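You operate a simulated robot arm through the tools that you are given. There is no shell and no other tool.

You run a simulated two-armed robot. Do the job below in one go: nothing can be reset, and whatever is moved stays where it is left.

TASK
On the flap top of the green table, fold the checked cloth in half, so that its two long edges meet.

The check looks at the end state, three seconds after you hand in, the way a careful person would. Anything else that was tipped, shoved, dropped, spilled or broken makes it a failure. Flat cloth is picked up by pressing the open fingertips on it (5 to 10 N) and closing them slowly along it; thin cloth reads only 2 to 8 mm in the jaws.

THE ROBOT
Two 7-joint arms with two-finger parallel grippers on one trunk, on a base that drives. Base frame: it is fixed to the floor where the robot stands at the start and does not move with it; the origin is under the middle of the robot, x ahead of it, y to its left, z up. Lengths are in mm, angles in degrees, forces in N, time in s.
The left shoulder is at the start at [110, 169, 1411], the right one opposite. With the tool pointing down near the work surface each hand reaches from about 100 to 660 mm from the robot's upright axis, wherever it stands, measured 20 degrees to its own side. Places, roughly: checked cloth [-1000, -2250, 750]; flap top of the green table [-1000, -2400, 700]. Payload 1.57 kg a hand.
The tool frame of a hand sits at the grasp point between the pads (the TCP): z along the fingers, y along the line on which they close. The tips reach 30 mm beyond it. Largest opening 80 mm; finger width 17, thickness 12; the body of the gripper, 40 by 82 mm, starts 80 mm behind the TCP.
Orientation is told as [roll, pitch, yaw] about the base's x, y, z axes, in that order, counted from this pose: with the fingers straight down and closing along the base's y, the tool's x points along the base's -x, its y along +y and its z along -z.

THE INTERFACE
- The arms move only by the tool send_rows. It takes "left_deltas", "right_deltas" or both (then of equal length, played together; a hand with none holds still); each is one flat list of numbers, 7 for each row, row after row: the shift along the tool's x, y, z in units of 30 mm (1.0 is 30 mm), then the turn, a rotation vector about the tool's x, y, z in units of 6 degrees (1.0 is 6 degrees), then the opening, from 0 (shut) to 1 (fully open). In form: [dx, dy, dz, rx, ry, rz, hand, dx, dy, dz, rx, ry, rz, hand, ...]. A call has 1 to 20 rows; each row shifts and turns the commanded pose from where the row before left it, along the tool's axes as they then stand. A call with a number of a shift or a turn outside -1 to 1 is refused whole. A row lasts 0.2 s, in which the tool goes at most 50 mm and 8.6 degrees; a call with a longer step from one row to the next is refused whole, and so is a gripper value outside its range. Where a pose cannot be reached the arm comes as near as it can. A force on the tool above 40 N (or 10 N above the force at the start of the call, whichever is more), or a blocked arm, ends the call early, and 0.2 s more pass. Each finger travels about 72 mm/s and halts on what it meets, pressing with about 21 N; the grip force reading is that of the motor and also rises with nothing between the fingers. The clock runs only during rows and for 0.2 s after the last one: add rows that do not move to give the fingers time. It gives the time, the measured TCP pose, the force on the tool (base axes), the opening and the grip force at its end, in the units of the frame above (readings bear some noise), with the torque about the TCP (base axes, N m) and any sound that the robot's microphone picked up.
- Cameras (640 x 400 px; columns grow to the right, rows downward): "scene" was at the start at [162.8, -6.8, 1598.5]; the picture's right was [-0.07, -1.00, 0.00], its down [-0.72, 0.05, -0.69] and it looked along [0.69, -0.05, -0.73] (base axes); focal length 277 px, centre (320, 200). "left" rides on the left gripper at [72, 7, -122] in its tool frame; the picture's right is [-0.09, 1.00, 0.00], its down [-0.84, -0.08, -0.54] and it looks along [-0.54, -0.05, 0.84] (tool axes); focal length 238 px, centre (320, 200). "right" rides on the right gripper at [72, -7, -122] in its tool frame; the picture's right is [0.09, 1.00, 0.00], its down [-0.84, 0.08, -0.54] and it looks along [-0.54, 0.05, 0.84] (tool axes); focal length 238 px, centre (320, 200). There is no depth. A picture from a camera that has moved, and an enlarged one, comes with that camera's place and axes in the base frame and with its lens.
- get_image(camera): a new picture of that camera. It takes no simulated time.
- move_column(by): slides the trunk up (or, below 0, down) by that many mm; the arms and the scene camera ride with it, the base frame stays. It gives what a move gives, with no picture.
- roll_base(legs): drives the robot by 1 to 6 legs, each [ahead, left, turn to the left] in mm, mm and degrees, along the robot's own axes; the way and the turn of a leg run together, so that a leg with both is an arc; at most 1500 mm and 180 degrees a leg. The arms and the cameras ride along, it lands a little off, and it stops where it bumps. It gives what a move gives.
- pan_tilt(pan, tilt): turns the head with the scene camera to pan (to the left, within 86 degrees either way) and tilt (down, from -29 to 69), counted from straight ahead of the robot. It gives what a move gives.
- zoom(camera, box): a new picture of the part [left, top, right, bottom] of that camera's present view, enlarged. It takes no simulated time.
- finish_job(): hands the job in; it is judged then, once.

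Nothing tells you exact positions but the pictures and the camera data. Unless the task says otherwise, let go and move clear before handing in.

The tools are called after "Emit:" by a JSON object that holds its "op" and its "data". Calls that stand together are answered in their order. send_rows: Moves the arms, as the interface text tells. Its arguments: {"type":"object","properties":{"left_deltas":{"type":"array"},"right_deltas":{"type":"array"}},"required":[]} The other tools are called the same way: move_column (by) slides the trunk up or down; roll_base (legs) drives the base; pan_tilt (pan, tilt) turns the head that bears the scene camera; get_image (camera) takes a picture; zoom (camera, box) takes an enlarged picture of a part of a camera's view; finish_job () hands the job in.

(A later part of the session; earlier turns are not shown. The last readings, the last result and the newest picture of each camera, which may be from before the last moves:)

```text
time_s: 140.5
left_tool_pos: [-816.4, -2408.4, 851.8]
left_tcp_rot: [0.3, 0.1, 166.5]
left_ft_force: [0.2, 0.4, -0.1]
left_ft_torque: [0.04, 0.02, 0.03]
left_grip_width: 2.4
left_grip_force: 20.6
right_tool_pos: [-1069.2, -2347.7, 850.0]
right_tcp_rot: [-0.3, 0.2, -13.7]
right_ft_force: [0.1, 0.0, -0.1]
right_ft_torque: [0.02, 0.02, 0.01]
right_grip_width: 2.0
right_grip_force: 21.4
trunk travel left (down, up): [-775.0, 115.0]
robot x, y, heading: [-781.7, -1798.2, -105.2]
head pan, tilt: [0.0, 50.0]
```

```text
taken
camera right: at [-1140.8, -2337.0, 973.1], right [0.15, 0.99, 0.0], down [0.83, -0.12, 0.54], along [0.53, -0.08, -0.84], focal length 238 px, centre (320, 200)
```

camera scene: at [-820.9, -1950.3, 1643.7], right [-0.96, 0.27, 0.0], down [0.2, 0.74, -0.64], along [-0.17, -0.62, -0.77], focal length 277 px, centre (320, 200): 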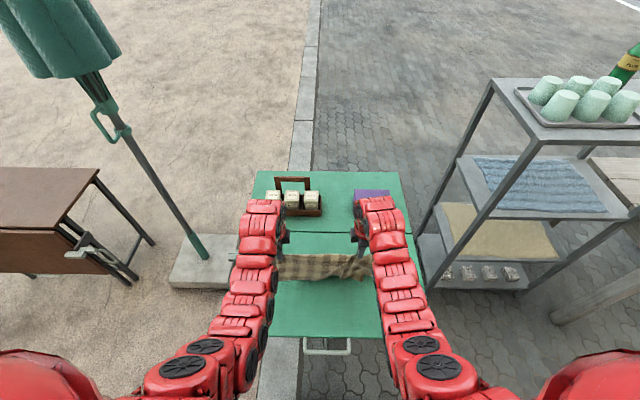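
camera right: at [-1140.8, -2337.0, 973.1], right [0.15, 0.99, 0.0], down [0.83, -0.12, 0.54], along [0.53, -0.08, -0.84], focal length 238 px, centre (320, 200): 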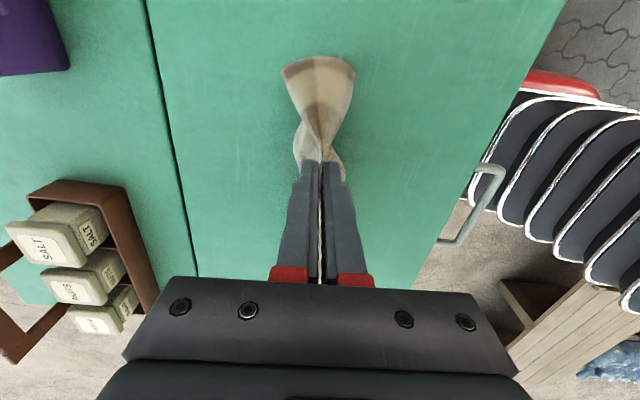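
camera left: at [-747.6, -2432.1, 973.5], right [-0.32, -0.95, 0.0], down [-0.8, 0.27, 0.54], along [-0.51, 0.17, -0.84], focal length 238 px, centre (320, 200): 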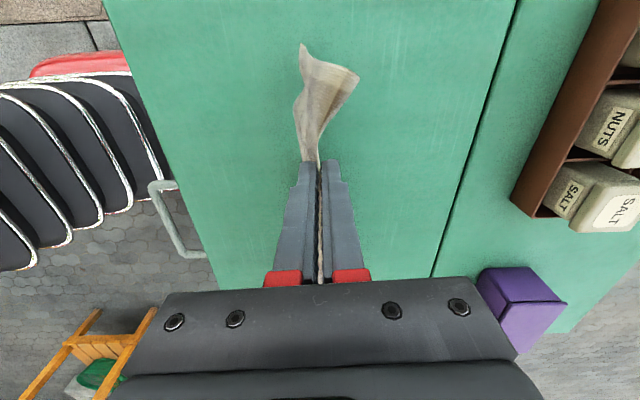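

The cloth is hanging from its fold between the hands. Zooming from the front to see how the edges hang.

Emit:
{"op": "zoom", "data": {"camera": "scene", "box": [250, 220, 400, 313]}}

Emit:
{"op": "zoom", "data": {"camera": "left", "box": [260, 30, 400, 180]}}

Emit:
{"op": "zoom", "data": {"camera": "right", "box": [250, 40, 390, 190]}}

```text
4.27 times, centred on (325, 266) of scene
camera zoom: at [-820.9, -1950.3, 1643.7], right [-0.96, 0.27, 0.0], down [0.2, 0.74, -0.64], along [-0.17, -0.62, -0.77], focal length 1183 px, centre (299, -84)
```

zoom: 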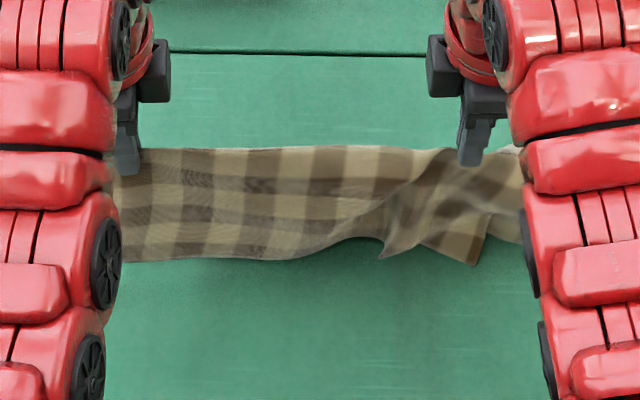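

```text
2.67 times, centred on (330, 105) of left
camera zoom: at [-747.6, -2432.1, 973.5], right [-0.32, -0.95, 0.0], down [-0.8, 0.27, 0.54], along [-0.51, 0.17, -0.84], focal length 636 px, centre (293, 453)
```

zoom: 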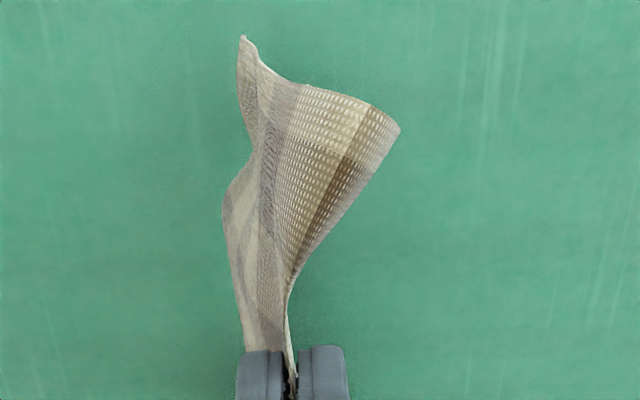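

```text
2.67 times, centred on (320, 115) of right
camera zoom: at [-1140.8, -2337.0, 973.1], right [0.15, 0.99, 0.0], down [0.83, -0.12, 0.54], along [0.53, -0.08, -0.84], focal length 636 px, centre (320, 427)
```

zoom: 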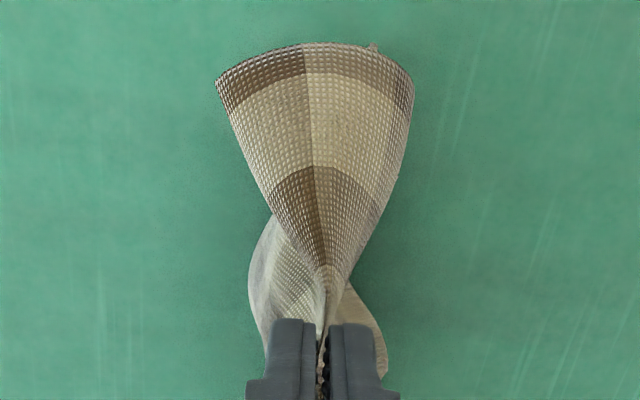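

The near sheet still just reaches the table. Lifting 60 mm more so everything hangs free.

Emit:
{"op": "move_column", "data": {"by": 60}}

Emit:
{"op": "zoom", "data": {"camera": "scene", "box": [250, 220, 400, 313]}}

Emit:
{"op": "zoom", "data": {"camera": "left", "box": [260, 30, 400, 180]}}

Emit:
{"op": "zoom", "data": {"camera": "right", "box": [250, 40, 390, 190]}}

```text
time_s: 141.5
left_tool_pos: [-815.9, -2408.5, 910.9]
left_tcp_rot: [0.3, 0.0, 166.5]
left_ft_force: [0.4, 0.1, -0.2]
left_ft_torque: [0.01, -0.02, 0.0]
left_grip_width: 2.2
left_grip_force: 20.4
right_tool_pos: [-1069.7, -2346.9, 909.9]
right_tcp_rot: [-0.3, 0.1, -13.6]
right_ft_force: [-0.7, -0.6, 0.4]
right_ft_torque: [0.01, -0.02, -0.02]
right_grip_width: 1.9
right_grip_force: 21.3
trunk travel left (down, up): [-835.0, 55.0]
robot x, y, heading: [-780.7, -1798.7, -105.6]
head pan, tilt: [0.0, 50.0]
```

```text
4.27 times, centred on (325, 266) of scene
camera zoom: at [-820.9, -1950.4, 1703.7], right [-0.96, 0.27, 0.0], down [0.2, 0.74, -0.64], along [-0.17, -0.62, -0.77], focal length 1183 px, centre (299, -84)
```

zoom: 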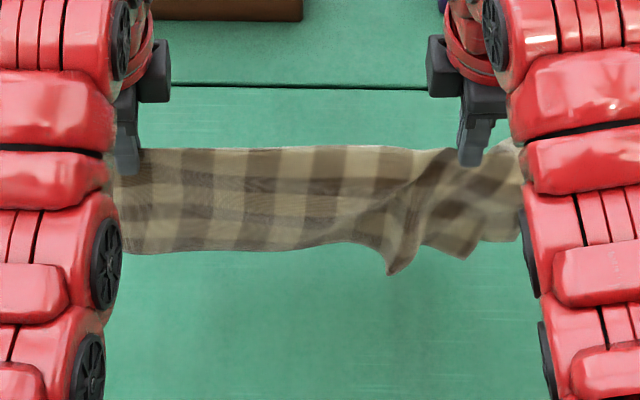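

```text
2.67 times, centred on (330, 105) of left
camera zoom: at [-747.6, -2432.1, 1033.5], right [-0.32, -0.95, 0.0], down [-0.8, 0.27, 0.54], along [-0.51, 0.17, -0.84], focal length 636 px, centre (293, 453)
```

zoom: 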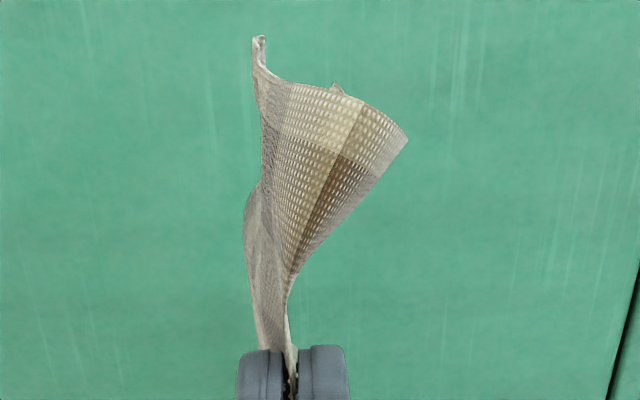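

```text
2.67 times, centred on (320, 115) of right
camera zoom: at [-1140.8, -2337.0, 1033.1], right [0.15, 0.99, 0.0], down [0.83, -0.12, 0.54], along [0.53, -0.08, -0.84], focal length 636 px, centre (320, 427)
```

zoom: 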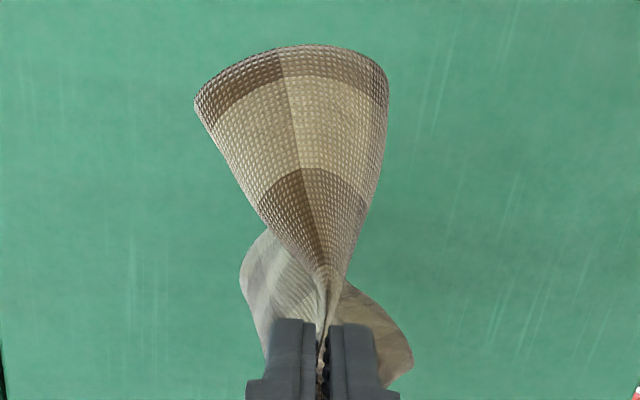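

The cloth hangs from the fold; I'll now lay it down as a doubled sheet: back the base up, lower until the edges touch, then alternate lowering and driving forward so it lies out toward me with the fold on the far side.

Emit:
{"op": "roll_base", "data": {"legs": [[-125, 0, 0]]}}

Emit:
{"op": "move_column", "data": {"by": -50}}

Emit:
{"op": "get_image", "data": {"camera": "left"}}

Emit:
{"op": "get_image", "data": {"camera": "right"}}

Emit:
{"op": "zoom", "data": {"camera": "scene", "box": [250, 220, 400, 313]}}

```text
time_s: 142.8
left_tool_pos: [-783.3, -2291.2, 910.4]
left_tcp_rot: [0.2, 0.1, 166.5]
left_ft_force: [0.5, -0.1, 0.5]
left_ft_torque: [0.01, -0.02, -0.01]
left_grip_width: 2.3
left_grip_force: 20.8
right_tool_pos: [-1037.2, -2228.9, 910.4]
right_tcp_rot: [-0.2, 0.2, -13.6]
right_ft_force: [-0.5, -0.8, -0.2]
right_ft_torque: [0.02, 0.02, -0.03]
right_grip_width: 2.0
right_grip_force: 20.9
trunk travel left (down, up): [-835.0, 55.0]
robot x, y, heading: [-750.2, -1678.1, -105.7]
head pan, tilt: [0.0, 50.0]
```

```text
time_s: 143.7
left_tool_pos: [-782.6, -2290.7, 862.9]
left_tcp_rot: [0.4, 0.1, 166.5]
left_ft_force: [0.0, 0.3, -0.5]
left_ft_torque: [-0.03, 0.02, 0.02]
left_grip_width: 2.0
left_grip_force: 21.1
right_tool_pos: [-1036.3, -2227.2, 858.6]
right_tcp_rot: [-0.3, 0.1, -13.6]
right_ft_force: [0.4, -0.3, 0.1]
right_ft_torque: [-0.04, -0.01, 0.02]
right_grip_width: 2.1
right_grip_force: 21.2
trunk travel left (down, up): [-785.0, 105.0]
robot x, y, heading: [-746.0, -1676.6, -105.5]
head pan, tilt: [0.0, 50.0]
```

```text
taken
camera left: at [-714.4, -2312.5, 983.6], right [-0.32, -0.95, 0.0], down [-0.8, 0.27, 0.54], along [-0.51, 0.17, -0.84], focal length 238 px, centre (320, 200)
```

left: 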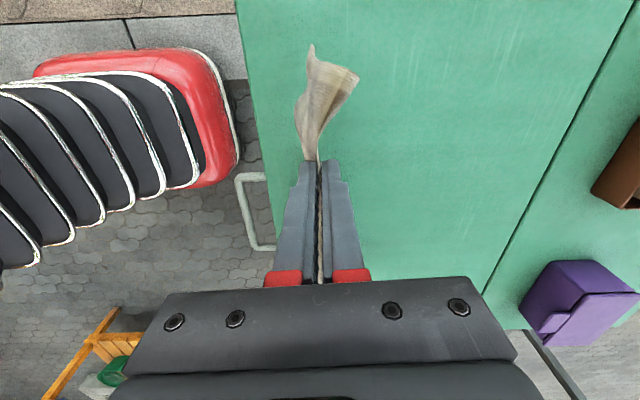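

```text
taken
camera right: at [-1107.6, -2217.6, 983.2], right [0.14, 0.99, 0.0], down [0.83, -0.12, 0.54], along [0.53, -0.08, -0.84], focal length 238 px, centre (320, 200)
```

right: 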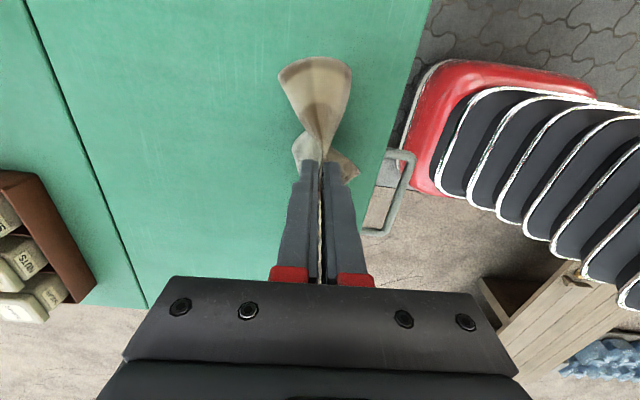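

```text
4.27 times, centred on (325, 266) of scene
camera zoom: at [-787.8, -1830.8, 1653.7], right [-0.96, 0.27, 0.0], down [0.2, 0.74, -0.64], along [-0.17, -0.62, -0.77], focal length 1183 px, centre (299, -84)
```

zoom: 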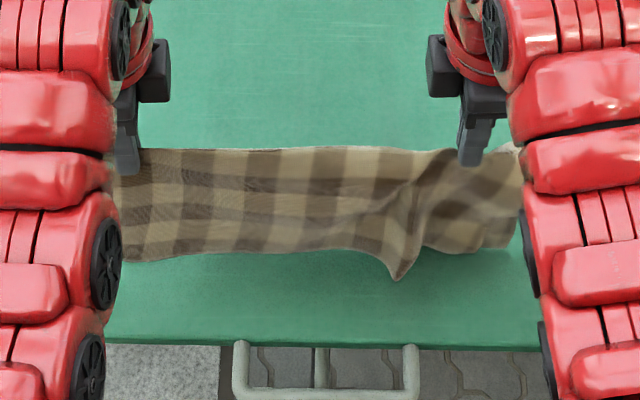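

Edges are about to touch. Now alternate lowering and driving forward in small steps.

Emit:
{"op": "move_column", "data": {"by": -25}}

Emit:
{"op": "roll_base", "data": {"legs": [[25, 0, 0]]}}

Emit:
{"op": "move_column", "data": {"by": -25}}

Emit:
{"op": "roll_base", "data": {"legs": [[25, 0, 0]]}}

Emit:
{"op": "zoom", "data": {"camera": "scene", "box": [250, 200, 400, 293]}}

Emit:
{"op": "get_image", "data": {"camera": "left"}}

```text
time_s: 144.4
left_tool_pos: [-781.2, -2291.3, 837.2]
left_tcp_rot: [0.4, 0.1, 166.6]
left_ft_force: [-0.2, 0.5, -0.2]
left_ft_torque: [0.0, 0.03, -0.01]
left_grip_width: 2.3
left_grip_force: 21.2
right_tool_pos: [-1036.3, -2227.6, 836.0]
right_tcp_rot: [-0.2, 0.3, -13.6]
right_ft_force: [0.4, 0.9, -1.0]
right_ft_torque: [-0.04, 0.0, -0.03]
right_grip_width: 1.8
right_grip_force: 21.1
trunk travel left (down, up): [-760.0, 130.0]
robot x, y, heading: [-749.5, -1677.3, -105.4]
head pan, tilt: [0.0, 50.0]
```

```text
time_s: 145.2
left_tool_pos: [-787.8, -2312.3, 836.8]
left_tcp_rot: [0.5, 0.1, 166.5]
left_ft_force: [-0.5, 0.8, -0.2]
left_ft_torque: [-0.04, 0.03, 0.0]
left_grip_width: 2.0
left_grip_force: 20.9
right_tool_pos: [-1042.2, -2249.8, 837.2]
right_tcp_rot: [-0.4, 0.1, -13.6]
right_ft_force: [-0.3, -0.3, 0.0]
right_ft_torque: [-0.04, 0.01, 0.02]
right_grip_width: 1.9
right_grip_force: 20.9
trunk travel left (down, up): [-760.0, 130.0]
robot x, y, heading: [-755.1, -1702.2, -105.3]
head pan, tilt: [0.0, 50.0]
```

```text
time_s: 145.9
left_tool_pos: [-789.3, -2315.2, 811.1]
left_tcp_rot: [0.3, 0.0, 166.6]
left_ft_force: [-0.2, -0.5, -0.5]
left_ft_torque: [0.01, -0.01, 0.0]
left_grip_width: 2.3
left_grip_force: 21.2
right_tool_pos: [-1043.3, -2251.7, 809.0]
right_tcp_rot: [-0.3, 0.1, -13.5]
right_ft_force: [0.2, -0.9, -0.5]
right_ft_torque: [0.04, -0.01, 0.01]
right_grip_width: 1.9
right_grip_force: 21.3
trunk travel left (down, up): [-735.0, 155.0]
robot x, y, heading: [-755.4, -1699.1, -105.1]
head pan, tilt: [0.0, 50.0]
```

```text
time_s: 146.7
left_tool_pos: [-796.4, -2336.0, 812.0]
left_tcp_rot: [0.3, 0.1, 166.5]
left_ft_force: [-0.2, 0.1, -0.4]
left_ft_torque: [0.01, 0.03, -0.02]
left_grip_width: 2.1
left_grip_force: 21.2
right_tool_pos: [-1049.0, -2272.7, 810.4]
right_tcp_rot: [-0.4, 0.3, -13.6]
right_ft_force: [0.3, 0.4, -0.1]
right_ft_torque: [-0.01, 0.01, 0.02]
right_grip_width: 1.8
right_grip_force: 21.2
trunk travel left (down, up): [-735.0, 155.0]
robot x, y, heading: [-762.4, -1728.2, -105.4]
head pan, tilt: [0.0, 50.0]
```

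```text
4.27 times, centred on (325, 246) of scene
camera zoom: at [-799.9, -1874.7, 1604.1], right [-0.96, 0.27, 0.0], down [0.2, 0.74, -0.64], along [-0.17, -0.62, -0.77], focal length 1183 px, centre (299, 2)
```

zoom: 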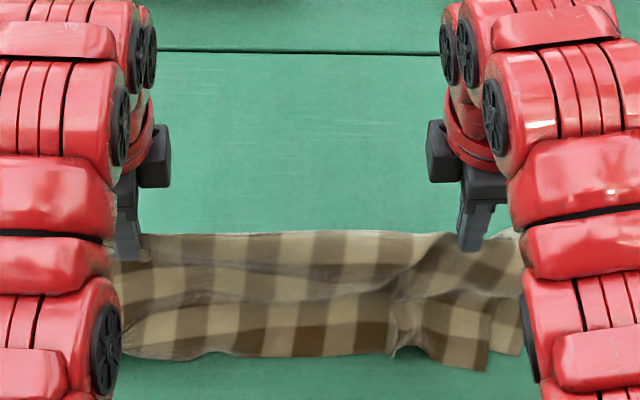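

```text
taken
camera left: at [-727.0, -2357.6, 934.8], right [-0.32, -0.95, 0.01], down [-0.8, 0.27, 0.54], along [-0.51, 0.17, -0.84], focal length 238 px, centre (320, 200)
```

left: 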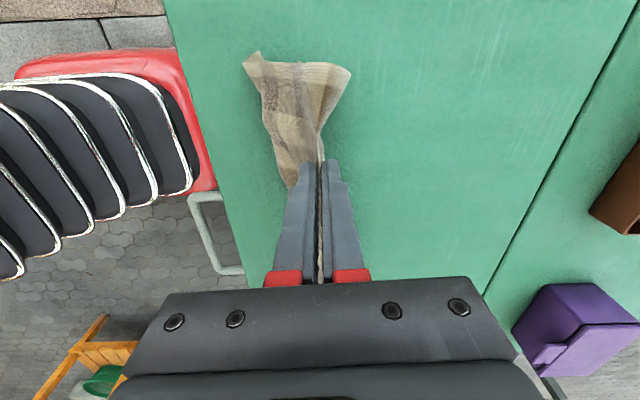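

It's laying out nicely. Continuing the steps.

Emit:
{"op": "move_column", "data": {"by": -25}}

Emit:
{"op": "roll_base", "data": {"legs": [[25, 0, 0]]}}

Emit:
{"op": "move_column", "data": {"by": -25}}

Emit:
{"op": "roll_base", "data": {"legs": [[25, 0, 0]]}}

Emit:
{"op": "zoom", "data": {"camera": "scene", "box": [240, 190, 410, 296]}}

Emit:
{"op": "get_image", "data": {"camera": "left"}}

Emit:
{"op": "get_image", "data": {"camera": "right"}}

```text
time_s: 147.4
left_tool_pos: [-795.1, -2337.3, 786.7]
left_tcp_rot: [0.3, 0.1, 166.6]
left_ft_force: [-0.4, 0.1, 0.0]
left_ft_torque: [-0.01, 0.01, 0.03]
left_grip_width: 2.3
left_grip_force: 21.4
right_tool_pos: [-1049.5, -2274.6, 784.5]
right_tcp_rot: [-0.3, 0.2, -13.6]
right_ft_force: [0.4, -0.5, -0.5]
right_ft_torque: [-0.01, -0.02, 0.01]
right_grip_width: 1.7
right_grip_force: 21.1
trunk travel left (down, up): [-710.0, 180.0]
robot x, y, heading: [-757.3, -1723.6, -105.5]
head pan, tilt: [0.0, 50.0]
```

```text
time_s: 148.2
left_tool_pos: [-802.0, -2359.4, 786.9]
left_tcp_rot: [0.3, 0.1, 166.6]
left_ft_force: [-0.5, 0.0, -0.7]
left_ft_torque: [0.0, -0.02, 0.01]
left_grip_width: 2.3
left_grip_force: 21.1
right_tool_pos: [-1055.4, -2296.8, 786.3]
right_tcp_rot: [-0.3, 0.3, -13.6]
right_ft_force: [-0.3, -0.1, 0.7]
right_ft_torque: [-0.02, 0.02, -0.01]
right_grip_width: 1.7
right_grip_force: 21.2
trunk travel left (down, up): [-710.0, 180.0]
robot x, y, heading: [-765.8, -1747.0, -105.1]
head pan, tilt: [0.0, 50.0]
```

```text
time_s: 148.9
left_tool_pos: [-800.2, -2361.3, 761.4]
left_tcp_rot: [0.3, 0.0, 166.6]
left_ft_force: [-0.2, 0.1, -0.3]
left_ft_torque: [0.03, 0.03, -0.02]
left_grip_width: 2.2
left_grip_force: 21.2
right_tool_pos: [-1056.1, -2298.0, 760.2]
right_tcp_rot: [-0.3, 0.3, -13.6]
right_ft_force: [0.6, 0.0, -0.2]
right_ft_torque: [0.02, 0.02, 0.0]
right_grip_width: 1.8
right_grip_force: 21.0
trunk travel left (down, up): [-685.0, 205.0]
robot x, y, heading: [-767.2, -1744.0, -105.4]
head pan, tilt: [0.0, 50.0]
```

```text
time_s: 149.8
left_tool_pos: [-806.5, -2384.5, 762.5]
left_tcp_rot: [0.3, 0.2, 166.6]
left_ft_force: [-0.9, -0.5, -0.3]
left_ft_torque: [-0.02, -0.01, -0.02]
left_grip_width: 2.4
left_grip_force: 21.5
right_tool_pos: [-1061.9, -2320.6, 762.3]
right_tcp_rot: [-0.2, 0.2, -13.6]
right_ft_force: [-0.4, 0.2, 0.2]
right_ft_torque: [-0.03, 0.02, 0.01]
right_grip_width: 1.8
right_grip_force: 20.3
trunk travel left (down, up): [-685.0, 205.0]
robot x, y, heading: [-777.1, -1771.5, -105.2]
head pan, tilt: [0.0, 50.0]
```

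```text
3.76 times, centred on (325, 243) of scene
camera zoom: at [-813.2, -1923.3, 1554.0], right [-0.96, 0.27, 0.0], down [0.2, 0.74, -0.64], along [-0.17, -0.62, -0.77], focal length 1044 px, centre (301, 38)
```

zoom: 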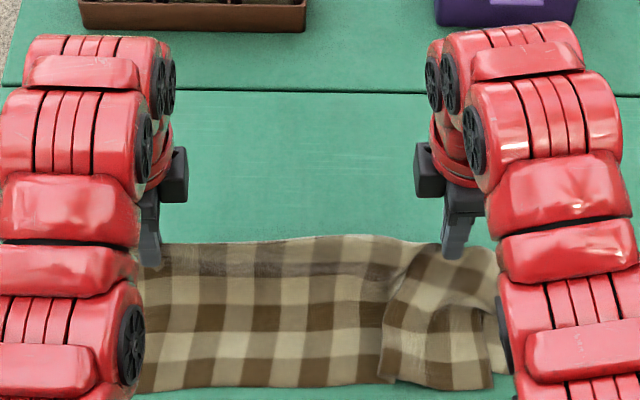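

```text
taken
camera left: at [-739.9, -2405.4, 884.0], right [-0.32, -0.95, 0.01], down [-0.8, 0.27, 0.54], along [-0.51, 0.17, -0.84], focal length 238 px, centre (320, 200)
```

left: 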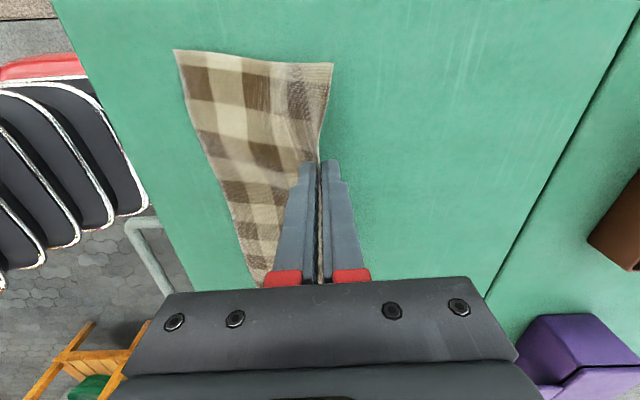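

```text
taken
camera right: at [-1133.0, -2310.7, 883.8], right [0.14, 0.99, -0.01], down [0.83, -0.12, 0.54], along [0.53, -0.08, -0.84], focal length 238 px, centre (320, 200)
```

right: 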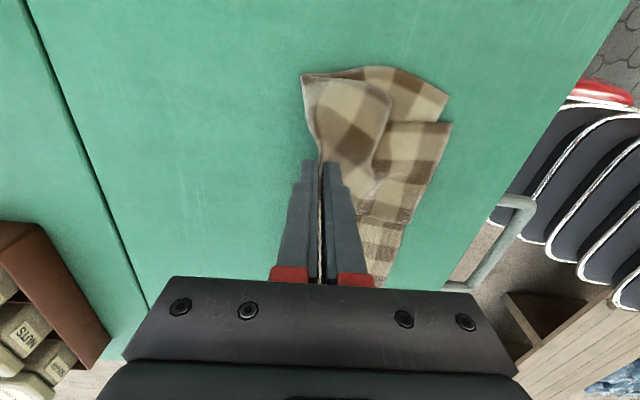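

The left three-quarters now lies as a clean fold with the edges together; only the right corner is rumpled. I'll lower the fold the rest of the way.

Emit:
{"op": "move_column", "data": {"by": -22}}

Emit:
{"op": "roll_base", "data": {"legs": [[20, 0, 0]]}}

Emit:
{"op": "move_column", "data": {"by": -18}}

Emit:
{"op": "get_image", "data": {"camera": "left"}}

Emit:
{"op": "get_image", "data": {"camera": "right"}}

```text
time_s: 150.4
left_tool_pos: [-808.8, -2384.3, 739.5]
left_tcp_rot: [0.1, 0.1, 166.6]
left_ft_force: [-0.6, -0.6, -0.2]
left_ft_torque: [-0.01, 0.0, -0.01]
left_grip_width: 2.0
left_grip_force: 21.3
right_tool_pos: [-1062.1, -2321.1, 738.7]
right_tcp_rot: [-0.3, 0.2, -13.6]
right_ft_force: [-0.3, 0.2, -0.8]
right_ft_torque: [-0.03, 0.0, -0.04]
right_grip_width: 1.8
right_grip_force: 20.9
trunk travel left (down, up): [-663.0, 227.0]
robot x, y, heading: [-777.9, -1770.1, -105.4]
head pan, tilt: [0.0, 50.0]
```

```text
time_s: 151.2
left_tool_pos: [-813.7, -2402.6, 740.3]
left_tcp_rot: [0.3, 0.1, 166.5]
left_ft_force: [0.0, -0.9, 0.2]
left_ft_torque: [0.01, 0.01, -0.04]
left_grip_width: 2.4
left_grip_force: 21.1
right_tool_pos: [-1066.5, -2339.4, 738.7]
right_tcp_rot: [-0.3, 0.2, -13.6]
right_ft_force: [-0.1, 0.3, 0.3]
right_ft_torque: [0.03, 0.01, 0.01]
right_grip_width: 2.1
right_grip_force: 20.6
trunk travel left (down, up): [-663.0, 227.0]
robot x, y, heading: [-782.3, -1789.0, -105.5]
head pan, tilt: [0.0, 50.0]
```

```text
time_s: 151.9
left_tool_pos: [-812.9, -2401.9, 721.3]
left_tcp_rot: [0.3, 0.1, 166.7]
left_ft_force: [-0.4, -0.6, 0.9]
left_ft_torque: [0.0, 0.0, -0.01]
left_grip_width: 2.2
left_grip_force: 21.2
right_tool_pos: [-1068.4, -2339.3, 720.0]
right_tcp_rot: [-0.3, 0.0, -13.6]
right_ft_force: [-0.3, -0.8, 5.5]
right_ft_torque: [-0.05, -0.05, 0.03]
right_grip_width: 2.0
right_grip_force: 21.3
trunk travel left (down, up): [-645.0, 245.0]
robot x, y, heading: [-779.4, -1790.4, -105.6]
head pan, tilt: [0.0, 50.0]
```

```text
taken
camera left: at [-745.4, -2424.6, 843.5], right [-0.32, -0.95, 0.0], down [-0.8, 0.27, 0.54], along [-0.51, 0.17, -0.84], focal length 238 px, centre (320, 200)
```

left: 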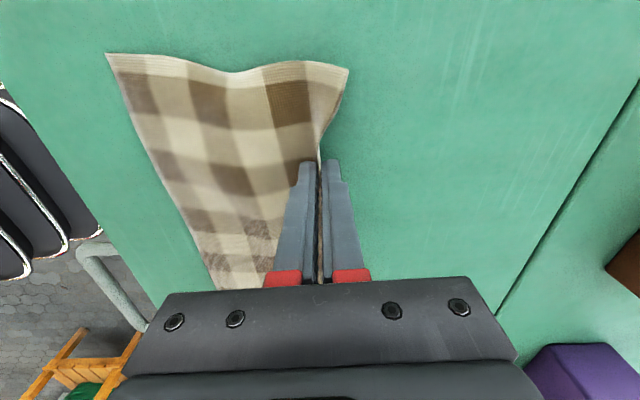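

```text
taken
camera right: at [-1138.5, -2330.1, 843.5], right [0.14, 0.99, 0.0], down [0.83, -0.12, 0.54], along [0.53, -0.08, -0.84], focal length 238 px, centre (320, 200)
```

right: 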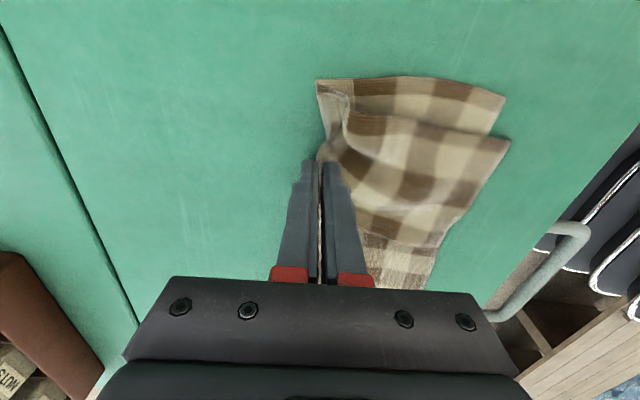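

Very good: the left part is a clean double layer; on the right the top layer just ends ~40 mm short of the lower layer's right end. Zooming to check.

Emit:
{"op": "zoom", "data": {"camera": "right", "box": [290, 60, 530, 290]}}

Emit:
{"op": "zoom", "data": {"camera": "left", "box": [90, 30, 370, 290]}}

Emit:
{"op": "zoom", "data": {"camera": "scene", "box": [250, 200, 400, 293]}}

```text
1.74 times, centred on (410, 175) of right
camera zoom: at [-1138.5, -2330.1, 843.5], right [0.14, 0.99, 0.0], down [0.83, -0.12, 0.54], along [0.53, -0.08, -0.84], focal length 414 px, centre (164, 244)
```

zoom: 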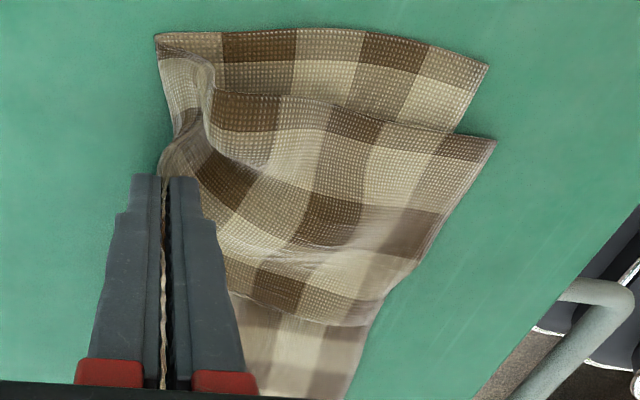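

```text
1.54 times, centred on (230, 160) of left
camera zoom: at [-745.4, -2424.6, 843.5], right [-0.32, -0.95, 0.0], down [-0.8, 0.27, 0.54], along [-0.51, 0.17, -0.84], focal length 367 px, centre (458, 262)
```

zoom: 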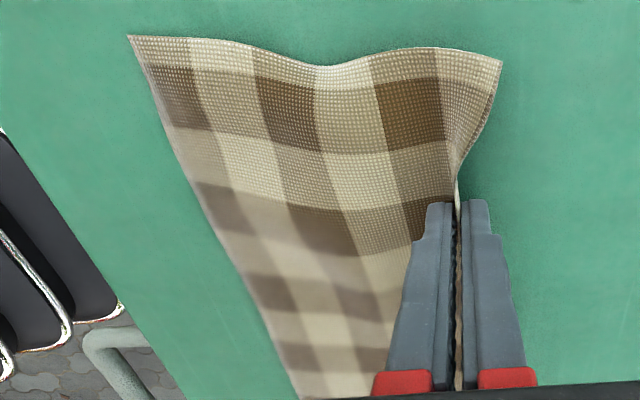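

```text
4.27 times, centred on (325, 246) of scene
camera zoom: at [-818.7, -1942.9, 1513.8], right [-0.96, 0.27, 0.0], down [0.2, 0.74, -0.64], along [-0.17, -0.62, -0.77], focal length 1183 px, centre (299, 2)
```

zoom: 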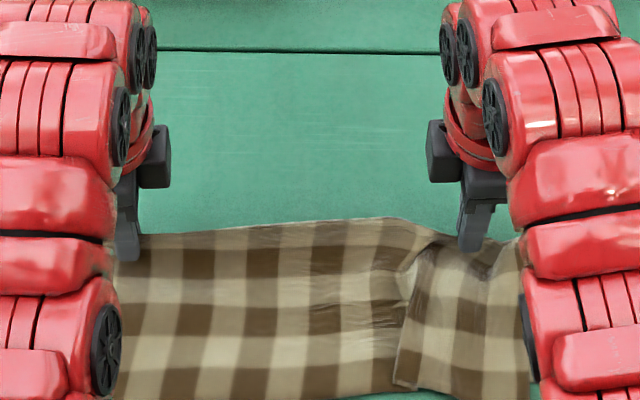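

The top layer has a small pleat near its right end (right piece shifted ~40 mm left). The left end is perfectly aligned. I'll keep the left hand anchoring the fold, release the right, and turn it to spread the pleat by opening its fingers.

Emit:
{"op": "send_rows", "data": {"right_deltas": [0, 0, 0, 0, 0, 0, 0.1, 0, 0, 0, 0, 0, 0, 0.2, 0, 0, 0, 0, 0, 0, 0.3, 0, 0, 0, 0, 0, 0, 0.4, 0, 0, -0.3, 0, 0, 0, 0.45, 0, 0, -0.6, 0, 0, 0, 0.45, 0, 0, -0.8, 0, 0, 0, 0.45, 0, 0, -0.8, 0, 0, 0, 0.45, 0, 0, 0, 0, 0, 0, 0.45]}}

Emit:
{"op": "zoom", "data": {"camera": "right", "box": [250, 40, 530, 290]}}

Emit:
{"op": "zoom", "data": {"camera": "scene", "box": [250, 200, 420, 306]}}

```text
time_s: 153.9
left_tool_pos: [-813.0, -2402.4, 720.9]
left_tcp_rot: [0.2, 0.2, 166.6]
left_ft_force: [-0.7, -0.2, 0.4]
left_ft_torque: [0.02, 0.0, 0.0]
left_grip_width: 2.1
left_grip_force: 21.1
right_tool_pos: [-1066.9, -2340.5, 795.2]
right_tcp_rot: [-0.3, 0.1, -13.6]
right_ft_force: [0.0, 0.0, 0.7]
right_ft_torque: [0.02, 0.02, -0.06]
right_grip_width: 36.1
right_grip_force: 0.1
trunk travel left (down, up): [-645.0, 245.0]
robot x, y, heading: [-780.6, -1789.4, -105.4]
head pan, tilt: [0.0, 50.0]
```

```text
1.60 times, centred on (390, 165) of right
camera zoom: at [-1137.7, -2330.2, 919.1], right [0.14, 0.99, 0.0], down [0.83, -0.12, 0.54], along [0.53, -0.08, -0.84], focal length 381 px, centre (208, 256)
```

zoom: 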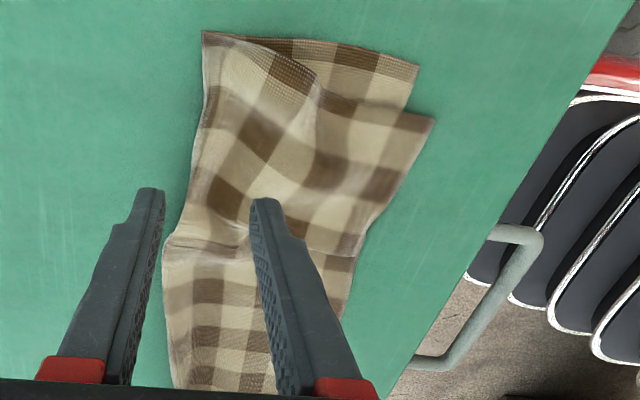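

```text
3.76 times, centred on (335, 253) of scene
camera zoom: at [-818.9, -1943.4, 1513.7], right [-0.96, 0.27, 0.0], down [0.2, 0.74, -0.64], along [-0.17, -0.62, -0.77], focal length 1044 px, centre (264, 0)
```

zoom: 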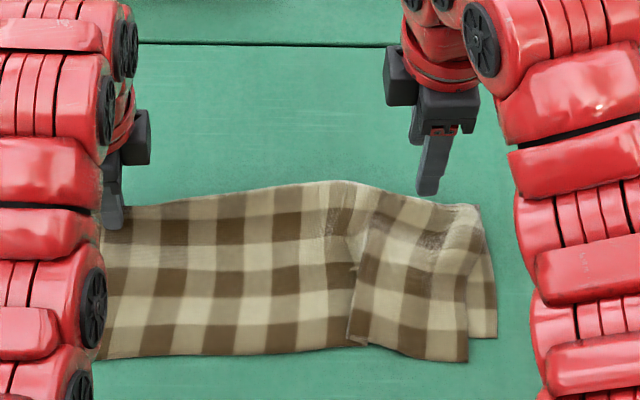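

After release the top layer relaxed nicely at the fold; only its near-right corner is ~25 mm short and ~20 mm forward. I'll re-grip the fold on the right a few mm further in, lift both hands again so it hangs straight, and lay it down again.

Emit:
{"op": "send_rows", "data": {"right_deltas": [0, 0.17, 0.5, 0, 0, 0, 0.56, 0, 0, 0.7, 0, 0, 0, 0.56, 0, 0, 0.7, 0, 0, 0, 0.56, 0, 0, 0.5, 0, 0, 0, 0.56, 0, 0, 0.2, 0, 0, 0, 0.56, 0, 0, 0, 0, 0, 0, 0.56]}}

Emit:
{"op": "zoom", "data": {"camera": "right", "box": [220, 60, 460, 210]}}

```text
time_s: 155.3
left_tool_pos: [-812.9, -2401.6, 721.3]
left_tcp_rot: [0.2, 0.2, 166.6]
left_ft_force: [0.4, 0.3, -0.2]
left_ft_torque: [0.01, -0.01, -0.04]
left_grip_width: 2.6
left_grip_force: 21.1
right_tool_pos: [-1066.4, -2334.7, 715.7]
right_tcp_rot: [-0.3, 0.2, -13.7]
right_ft_force: [0.3, 0.3, 0.6]
right_ft_torque: [-0.03, 0.0, 0.0]
right_grip_width: 44.7
right_grip_force: 0.1
trunk travel left (down, up): [-645.0, 245.0]
robot x, y, heading: [-780.5, -1790.7, -105.5]
head pan, tilt: [0.0, 50.0]
```

```text
2.67 times, centred on (340, 135) of right
camera zoom: at [-1137.4, -2325.0, 840.2], right [0.14, 0.99, 0.0], down [0.83, -0.12, 0.54], along [0.53, -0.08, -0.84], focal length 636 px, centre (267, 373)
```

zoom: 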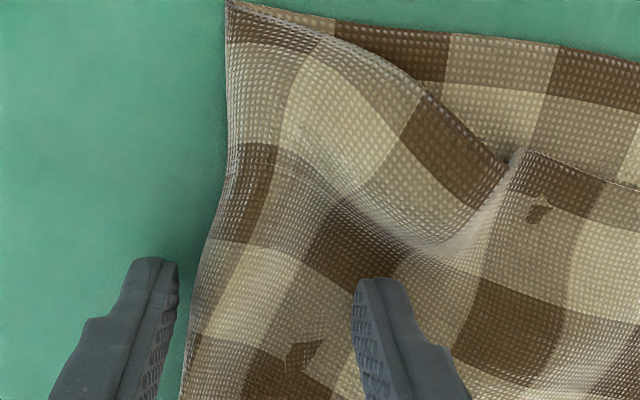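

Emit:
{"op": "send_rows", "data": {"right_deltas": [0, 0, 0.08, 0, 0, 0, 0.56, 0, 0, 0.04, 0, 0, 0, 0.56, 0, 0, 0, 0, 0, 0, 0.56]}}

```text
time_s: 156.1
left_tool_pos: [-813.1, -2403.2, 721.6]
left_tcp_rot: [0.2, 0.1, 166.6]
left_ft_force: [-0.9, -0.8, 0.7]
left_ft_torque: [0.0, -0.01, 0.01]
left_grip_width: 2.2
left_grip_force: 20.3
right_tool_pos: [-1066.9, -2335.1, 713.2]
right_tcp_rot: [-0.3, 0.1, -13.6]
right_ft_force: [-0.2, 0.8, 0.1]
right_ft_torque: [0.03, 0.01, -0.01]
right_grip_width: 45.0
right_grip_force: 0.1
trunk travel left (down, up): [-645.0, 245.0]
robot x, y, heading: [-779.6, -1793.9, -105.4]
head pan, tilt: [0.0, 50.0]
```

Emit:
{"op": "send_rows", "data": {"right_deltas": [0, 0, 0.05, 0, 0, 0, 0.56, 0, 0, 0, 0, 0, 0, 0.53, 0, 0, 0, 0, 0, 0, 0.5, 0, 0, 0, 0, 0, 0, 0.47, 0, 0, 0, 0, 0, 0, 0.44, 0, 0, 0, 0, 0, 0, 0.41, 0, 0, 0, 0, 0, 0, 0.38, 0, 0, 0, 0, 0, 0, 0.35, 0, 0, 0, 0, 0, 0, 0.32, 0, 0, 0, 0, 0, 0, 0.29, 0, 0, 0, 0, 0, 0, 0.26]}}

Emit:
{"op": "zoom", "data": {"camera": "right", "box": [220, 60, 460, 210]}}

```text
time_s: 158.5
left_tool_pos: [-812.7, -2403.8, 720.7]
left_tcp_rot: [0.2, 0.1, 166.6]
left_ft_force: [-0.3, -0.4, 0.2]
left_ft_torque: [-0.02, 0.02, 0.01]
left_grip_width: 2.2
left_grip_force: 20.2
right_tool_pos: [-1066.2, -2335.1, 712.1]
right_tcp_rot: [-0.4, 0.2, -13.7]
right_ft_force: [0.1, -0.6, 2.2]
right_ft_torque: [0.01, 0.03, 0.04]
right_grip_width: 20.6
right_grip_force: 0.2
trunk travel left (down, up): [-645.0, 245.0]
robot x, y, heading: [-779.7, -1790.4, -105.4]
head pan, tilt: [0.0, 50.0]
```

```text
2.67 times, centred on (340, 135) of right
camera zoom: at [-1137.3, -2324.9, 835.4], right [0.14, 0.99, 0.0], down [0.83, -0.12, 0.54], along [0.53, -0.08, -0.84], focal length 636 px, centre (267, 373)
```

zoom: 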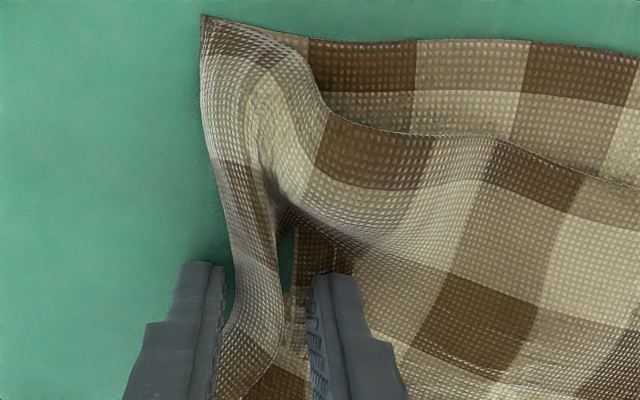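

A ridge at the fold stands between the fingers. Continue closing.

Emit:
{"op": "send_rows", "data": {"right_deltas": [0, 0, 0, 0, 0, 0, 0.23, 0, 0, 0, 0, 0, 0, 0.2, 0, 0, 0, 0, 0, 0, 0.17, 0, 0, 0, 0, 0, 0, 0.14, 0, 0, 0, 0, 0, 0, 0.11, 0, 0, 0, 0, 0, 0, 0.08, 0, 0, 0, 0, 0, 0, 0.05, 0, 0, 0, 0, 0, 0, 0.02, 0, 0, 0, 0, 0, 0, 0, 0, 0, 0, 0, 0, 0, 0, 0, 0, 0, 0, 0, 0, 0]}}

Emit:
{"op": "zoom", "data": {"camera": "right", "box": [220, 60, 460, 210]}}

```text
time_s: 160.9
left_tool_pos: [-814.1, -2402.1, 721.5]
left_tcp_rot: [0.2, 0.1, 166.6]
left_ft_force: [0.0, 0.5, 1.0]
left_ft_torque: [0.01, -0.03, -0.01]
left_grip_width: 2.2
left_grip_force: 21.3
right_tool_pos: [-1065.6, -2335.2, 712.7]
right_tcp_rot: [-0.3, 0.2, -13.7]
right_ft_force: [-0.6, -0.6, 1.5]
right_ft_torque: [0.03, 0.05, -0.02]
right_grip_width: 2.3
right_grip_force: 20.7
trunk travel left (down, up): [-645.0, 245.0]
robot x, y, heading: [-782.8, -1793.4, -105.7]
head pan, tilt: [0.0, 50.0]
```

```text
2.67 times, centred on (340, 135) of right
camera zoom: at [-1137.4, -2324.9, 835.4], right [0.14, 0.99, 0.0], down [0.83, -0.12, 0.54], along [0.53, -0.08, -0.84], focal length 636 px, centre (267, 373)
```

zoom: 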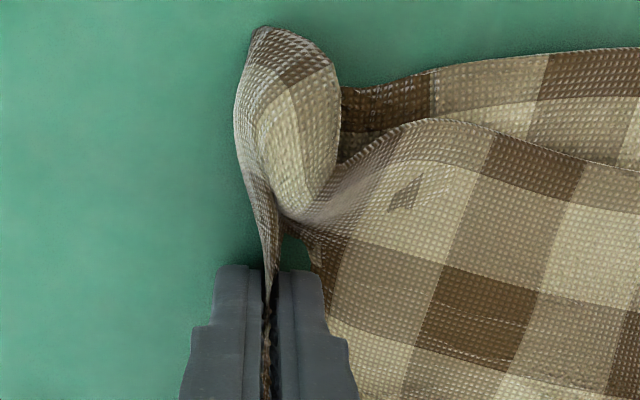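

Gripped (2.3 mm). Lift both hands again so it hangs freely.

Emit:
{"op": "move_column", "data": {"by": 190}}

Emit:
{"op": "zoom", "data": {"camera": "scene", "box": [250, 200, 420, 306]}}

Emit:
{"op": "get_image", "data": {"camera": "left"}}

Emit:
{"op": "get_image", "data": {"camera": "right"}}

```text
time_s: 163.0
left_tool_pos: [-812.1, -2403.2, 911.9]
left_tcp_rot: [0.2, 0.1, 166.7]
left_ft_force: [0.4, 0.2, 0.1]
left_ft_torque: [0.0, 0.0, 0.01]
left_grip_width: 2.4
left_grip_force: 20.6
right_tool_pos: [-1065.9, -2335.2, 903.5]
right_tcp_rot: [-0.3, 0.2, -13.5]
right_ft_force: [-0.8, -0.2, 0.4]
right_ft_torque: [-0.01, 0.03, -0.03]
right_grip_width: 2.2
right_grip_force: 20.7
trunk travel left (down, up): [-835.0, 55.0]
robot x, y, heading: [-779.8, -1795.5, -105.3]
head pan, tilt: [0.0, 50.0]
```

```text
3.76 times, centred on (335, 253) of scene
camera zoom: at [-818.8, -1943.5, 1703.7], right [-0.96, 0.27, 0.0], down [0.2, 0.74, -0.64], along [-0.17, -0.62, -0.77], focal length 1044 px, centre (264, 0)
```

zoom: 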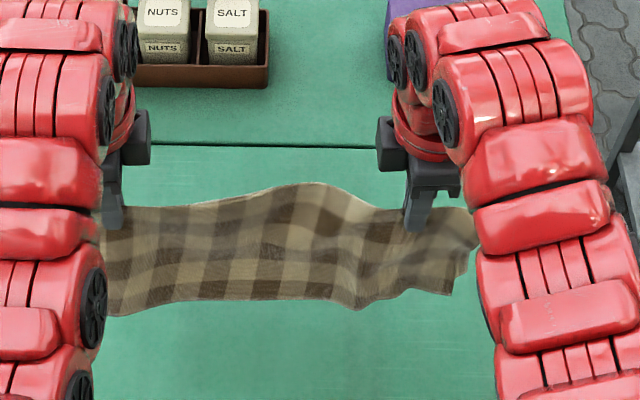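

```text
taken
camera left: at [-745.3, -2424.9, 1033.2], right [-0.32, -0.95, 0.0], down [-0.8, 0.27, 0.54], along [-0.51, 0.17, -0.84], focal length 238 px, centre (320, 200)
```

left: 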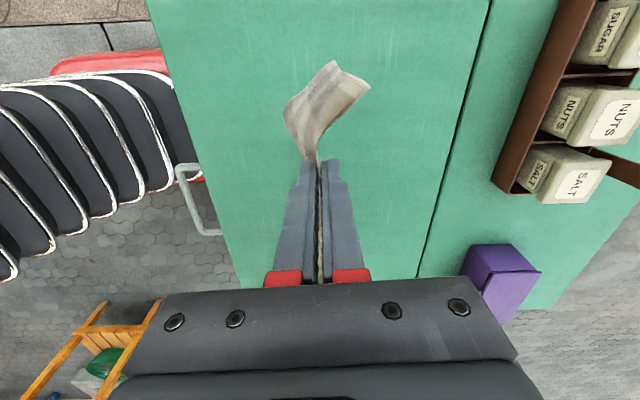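

```text
taken
camera right: at [-1137.4, -2325.1, 1025.2], right [0.14, 0.99, 0.0], down [0.83, -0.12, 0.54], along [0.53, -0.08, -0.84], focal length 238 px, centre (320, 200)
```

right: 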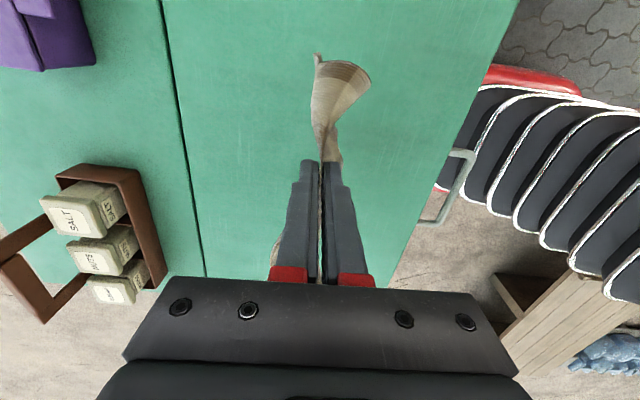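

Much better: no twist now, both sheets hang cleanly. The fold arches slightly between the hands, so I'll spread the hands a little to straighten it and level the right hand.

Emit:
{"op": "send_rows", "data": {"left_deltas": [0.15, 0, 0, 0, 0, 0, 0, 0.15, 0, 0, 0, 0, 0, 0, 0.15, 0, 0, 0, 0, 0, 0, 0, 0, 0, 0, 0, 0, 0], "right_deltas": [0.15, 0, -0.09, 0, 0, 0, 0, 0.15, 0, -0.09, 0, 0, 0, 0, 0.15, 0, -0.09, 0, 0, 0, 0, 0, 0, 0, 0, 0, 0, 0]}}

Emit:
{"op": "zoom", "data": {"camera": "scene", "box": [250, 200, 420, 306]}}

```text
time_s: 164.0
left_tool_pos: [-801.2, -2406.3, 912.0]
left_tcp_rot: [0.3, 0.1, 166.5]
left_ft_force: [-9.6, 2.8, -0.8]
left_ft_torque: [0.09, 0.28, 0.02]
left_grip_width: 2.3
left_grip_force: 20.6
right_tool_pos: [-1078.7, -2332.8, 911.0]
right_tcp_rot: [-0.3, 0.1, -13.6]
right_ft_force: [8.3, -2.4, -0.8]
right_ft_torque: [-0.08, -0.21, -0.04]
right_grip_width: 2.1
right_grip_force: 20.9
trunk travel left (down, up): [-835.0, 55.0]
robot x, y, heading: [-778.2, -1793.2, -105.3]
head pan, tilt: [0.0, 50.0]
```

```text
3.76 times, centred on (335, 253) of scene
camera zoom: at [-818.8, -1943.3, 1703.8], right [-0.96, 0.27, 0.0], down [0.2, 0.74, -0.64], along [-0.17, -0.62, -0.77], focal length 1044 px, centre (264, 0)
```

zoom: 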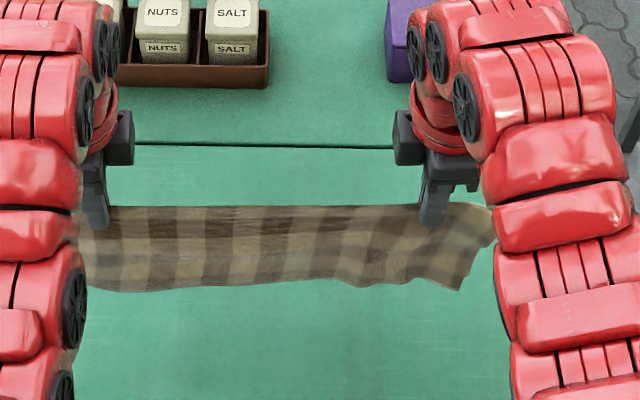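

Straight now, with a bit too much tension; relax slightly, then lay it down as before.

Emit:
{"op": "send_rows", "data": {"left_deltas": [-0.1, 0, 0, 0, 0, 0, 0, 0, 0, 0, 0, 0, 0, 0], "right_deltas": [-0.1, 0, 0, 0, 0, 0, 0, 0, 0, 0, 0, 0, 0, 0]}}

Emit:
{"op": "roll_base", "data": {"legs": [[-125, 0, 0]]}}

Emit:
{"op": "move_column", "data": {"by": -55}}

Emit:
{"op": "zoom", "data": {"camera": "scene", "box": [250, 210, 420, 316]}}

Emit:
{"op": "get_image", "data": {"camera": "left"}}

Emit:
{"op": "get_image", "data": {"camera": "right"}}

```text
time_s: 164.6
left_tool_pos: [-802.8, -2405.5, 911.5]
left_tcp_rot: [0.3, 0.1, 166.6]
left_ft_force: [-4.4, 0.7, 0.4]
left_ft_torque: [0.01, 0.12, 0.03]
left_grip_width: 2.3
left_grip_force: 21.0
right_tool_pos: [-1076.7, -2332.0, 910.9]
right_tcp_rot: [-0.3, 0.1, -13.7]
right_ft_force: [2.8, -0.9, -0.2]
right_ft_torque: [-0.02, -0.09, -0.01]
right_grip_width: 1.9
right_grip_force: 20.6
trunk travel left (down, up): [-835.0, 55.0]
robot x, y, heading: [-778.5, -1790.8, -105.5]
head pan, tilt: [0.0, 50.0]
```

```text
time_s: 165.8
left_tool_pos: [-770.4, -2286.9, 911.4]
left_tcp_rot: [0.3, 0.2, 166.5]
left_ft_force: [-1.7, 0.9, 0.2]
left_ft_torque: [0.06, 0.07, -0.02]
left_grip_width: 2.6
left_grip_force: 20.8
right_tool_pos: [-1043.2, -2214.9, 910.2]
right_tcp_rot: [-0.2, 0.1, -13.6]
right_ft_force: [1.6, -1.1, -0.4]
right_ft_torque: [-0.01, -0.07, 0.0]
right_grip_width: 2.4
right_grip_force: 20.7
trunk travel left (down, up): [-835.0, 55.0]
robot x, y, heading: [-747.6, -1673.3, -105.3]
head pan, tilt: [0.0, 50.0]
```

```text
time_s: 166.8
left_tool_pos: [-770.7, -2286.4, 856.2]
left_tcp_rot: [0.2, 0.1, 166.6]
left_ft_force: [-2.0, 1.7, -1.0]
left_ft_torque: [0.03, 0.08, -0.01]
left_grip_width: 2.2
left_grip_force: 21.3
right_tool_pos: [-1043.4, -2213.4, 854.8]
right_tcp_rot: [-0.2, 0.3, -13.6]
right_ft_force: [3.0, -0.4, 0.3]
right_ft_torque: [-0.03, -0.07, 0.0]
right_grip_width: 2.1
right_grip_force: 20.7
trunk travel left (down, up): [-780.0, 110.0]
robot x, y, heading: [-743.4, -1669.1, -105.4]
head pan, tilt: [0.0, 50.0]
```

```text
3.76 times, centred on (335, 263) of scene
camera zoom: at [-786.0, -1824.9, 1648.7], right [-0.96, 0.27, 0.0], down [0.2, 0.74, -0.64], along [-0.17, -0.62, -0.77], focal length 1044 px, centre (264, -37)
```

zoom: 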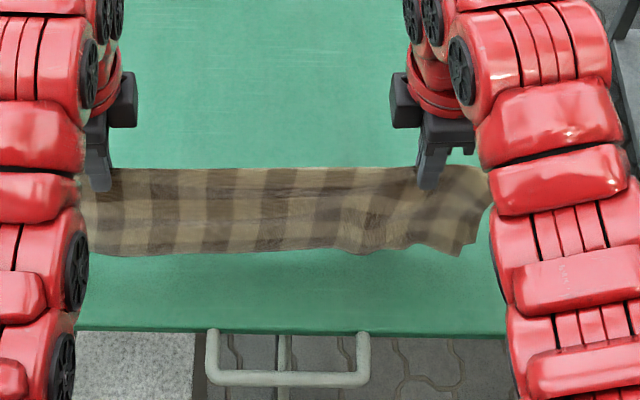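

```text
taken
camera left: at [-702.1, -2308.8, 978.3], right [-0.32, -0.95, 0.0], down [-0.8, 0.27, 0.54], along [-0.51, 0.17, -0.84], focal length 238 px, centre (320, 200)
```

left: 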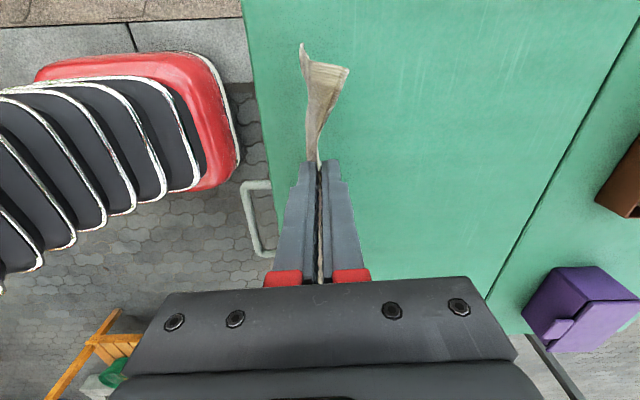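

```text
taken
camera right: at [-1114.2, -2204.2, 978.3], right [0.14, 0.99, 0.0], down [0.83, -0.12, 0.54], along [0.53, -0.08, -0.84], focal length 238 px, centre (320, 200)
```

right: 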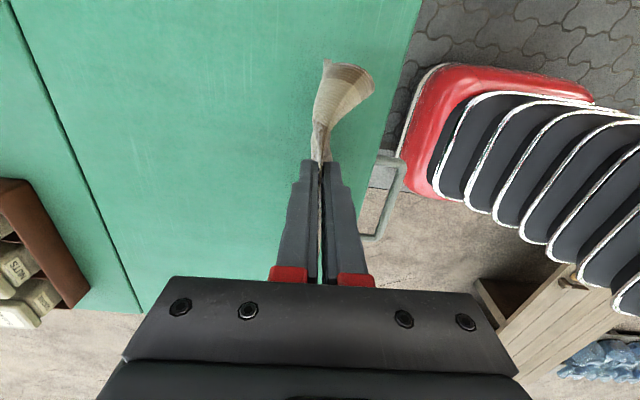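

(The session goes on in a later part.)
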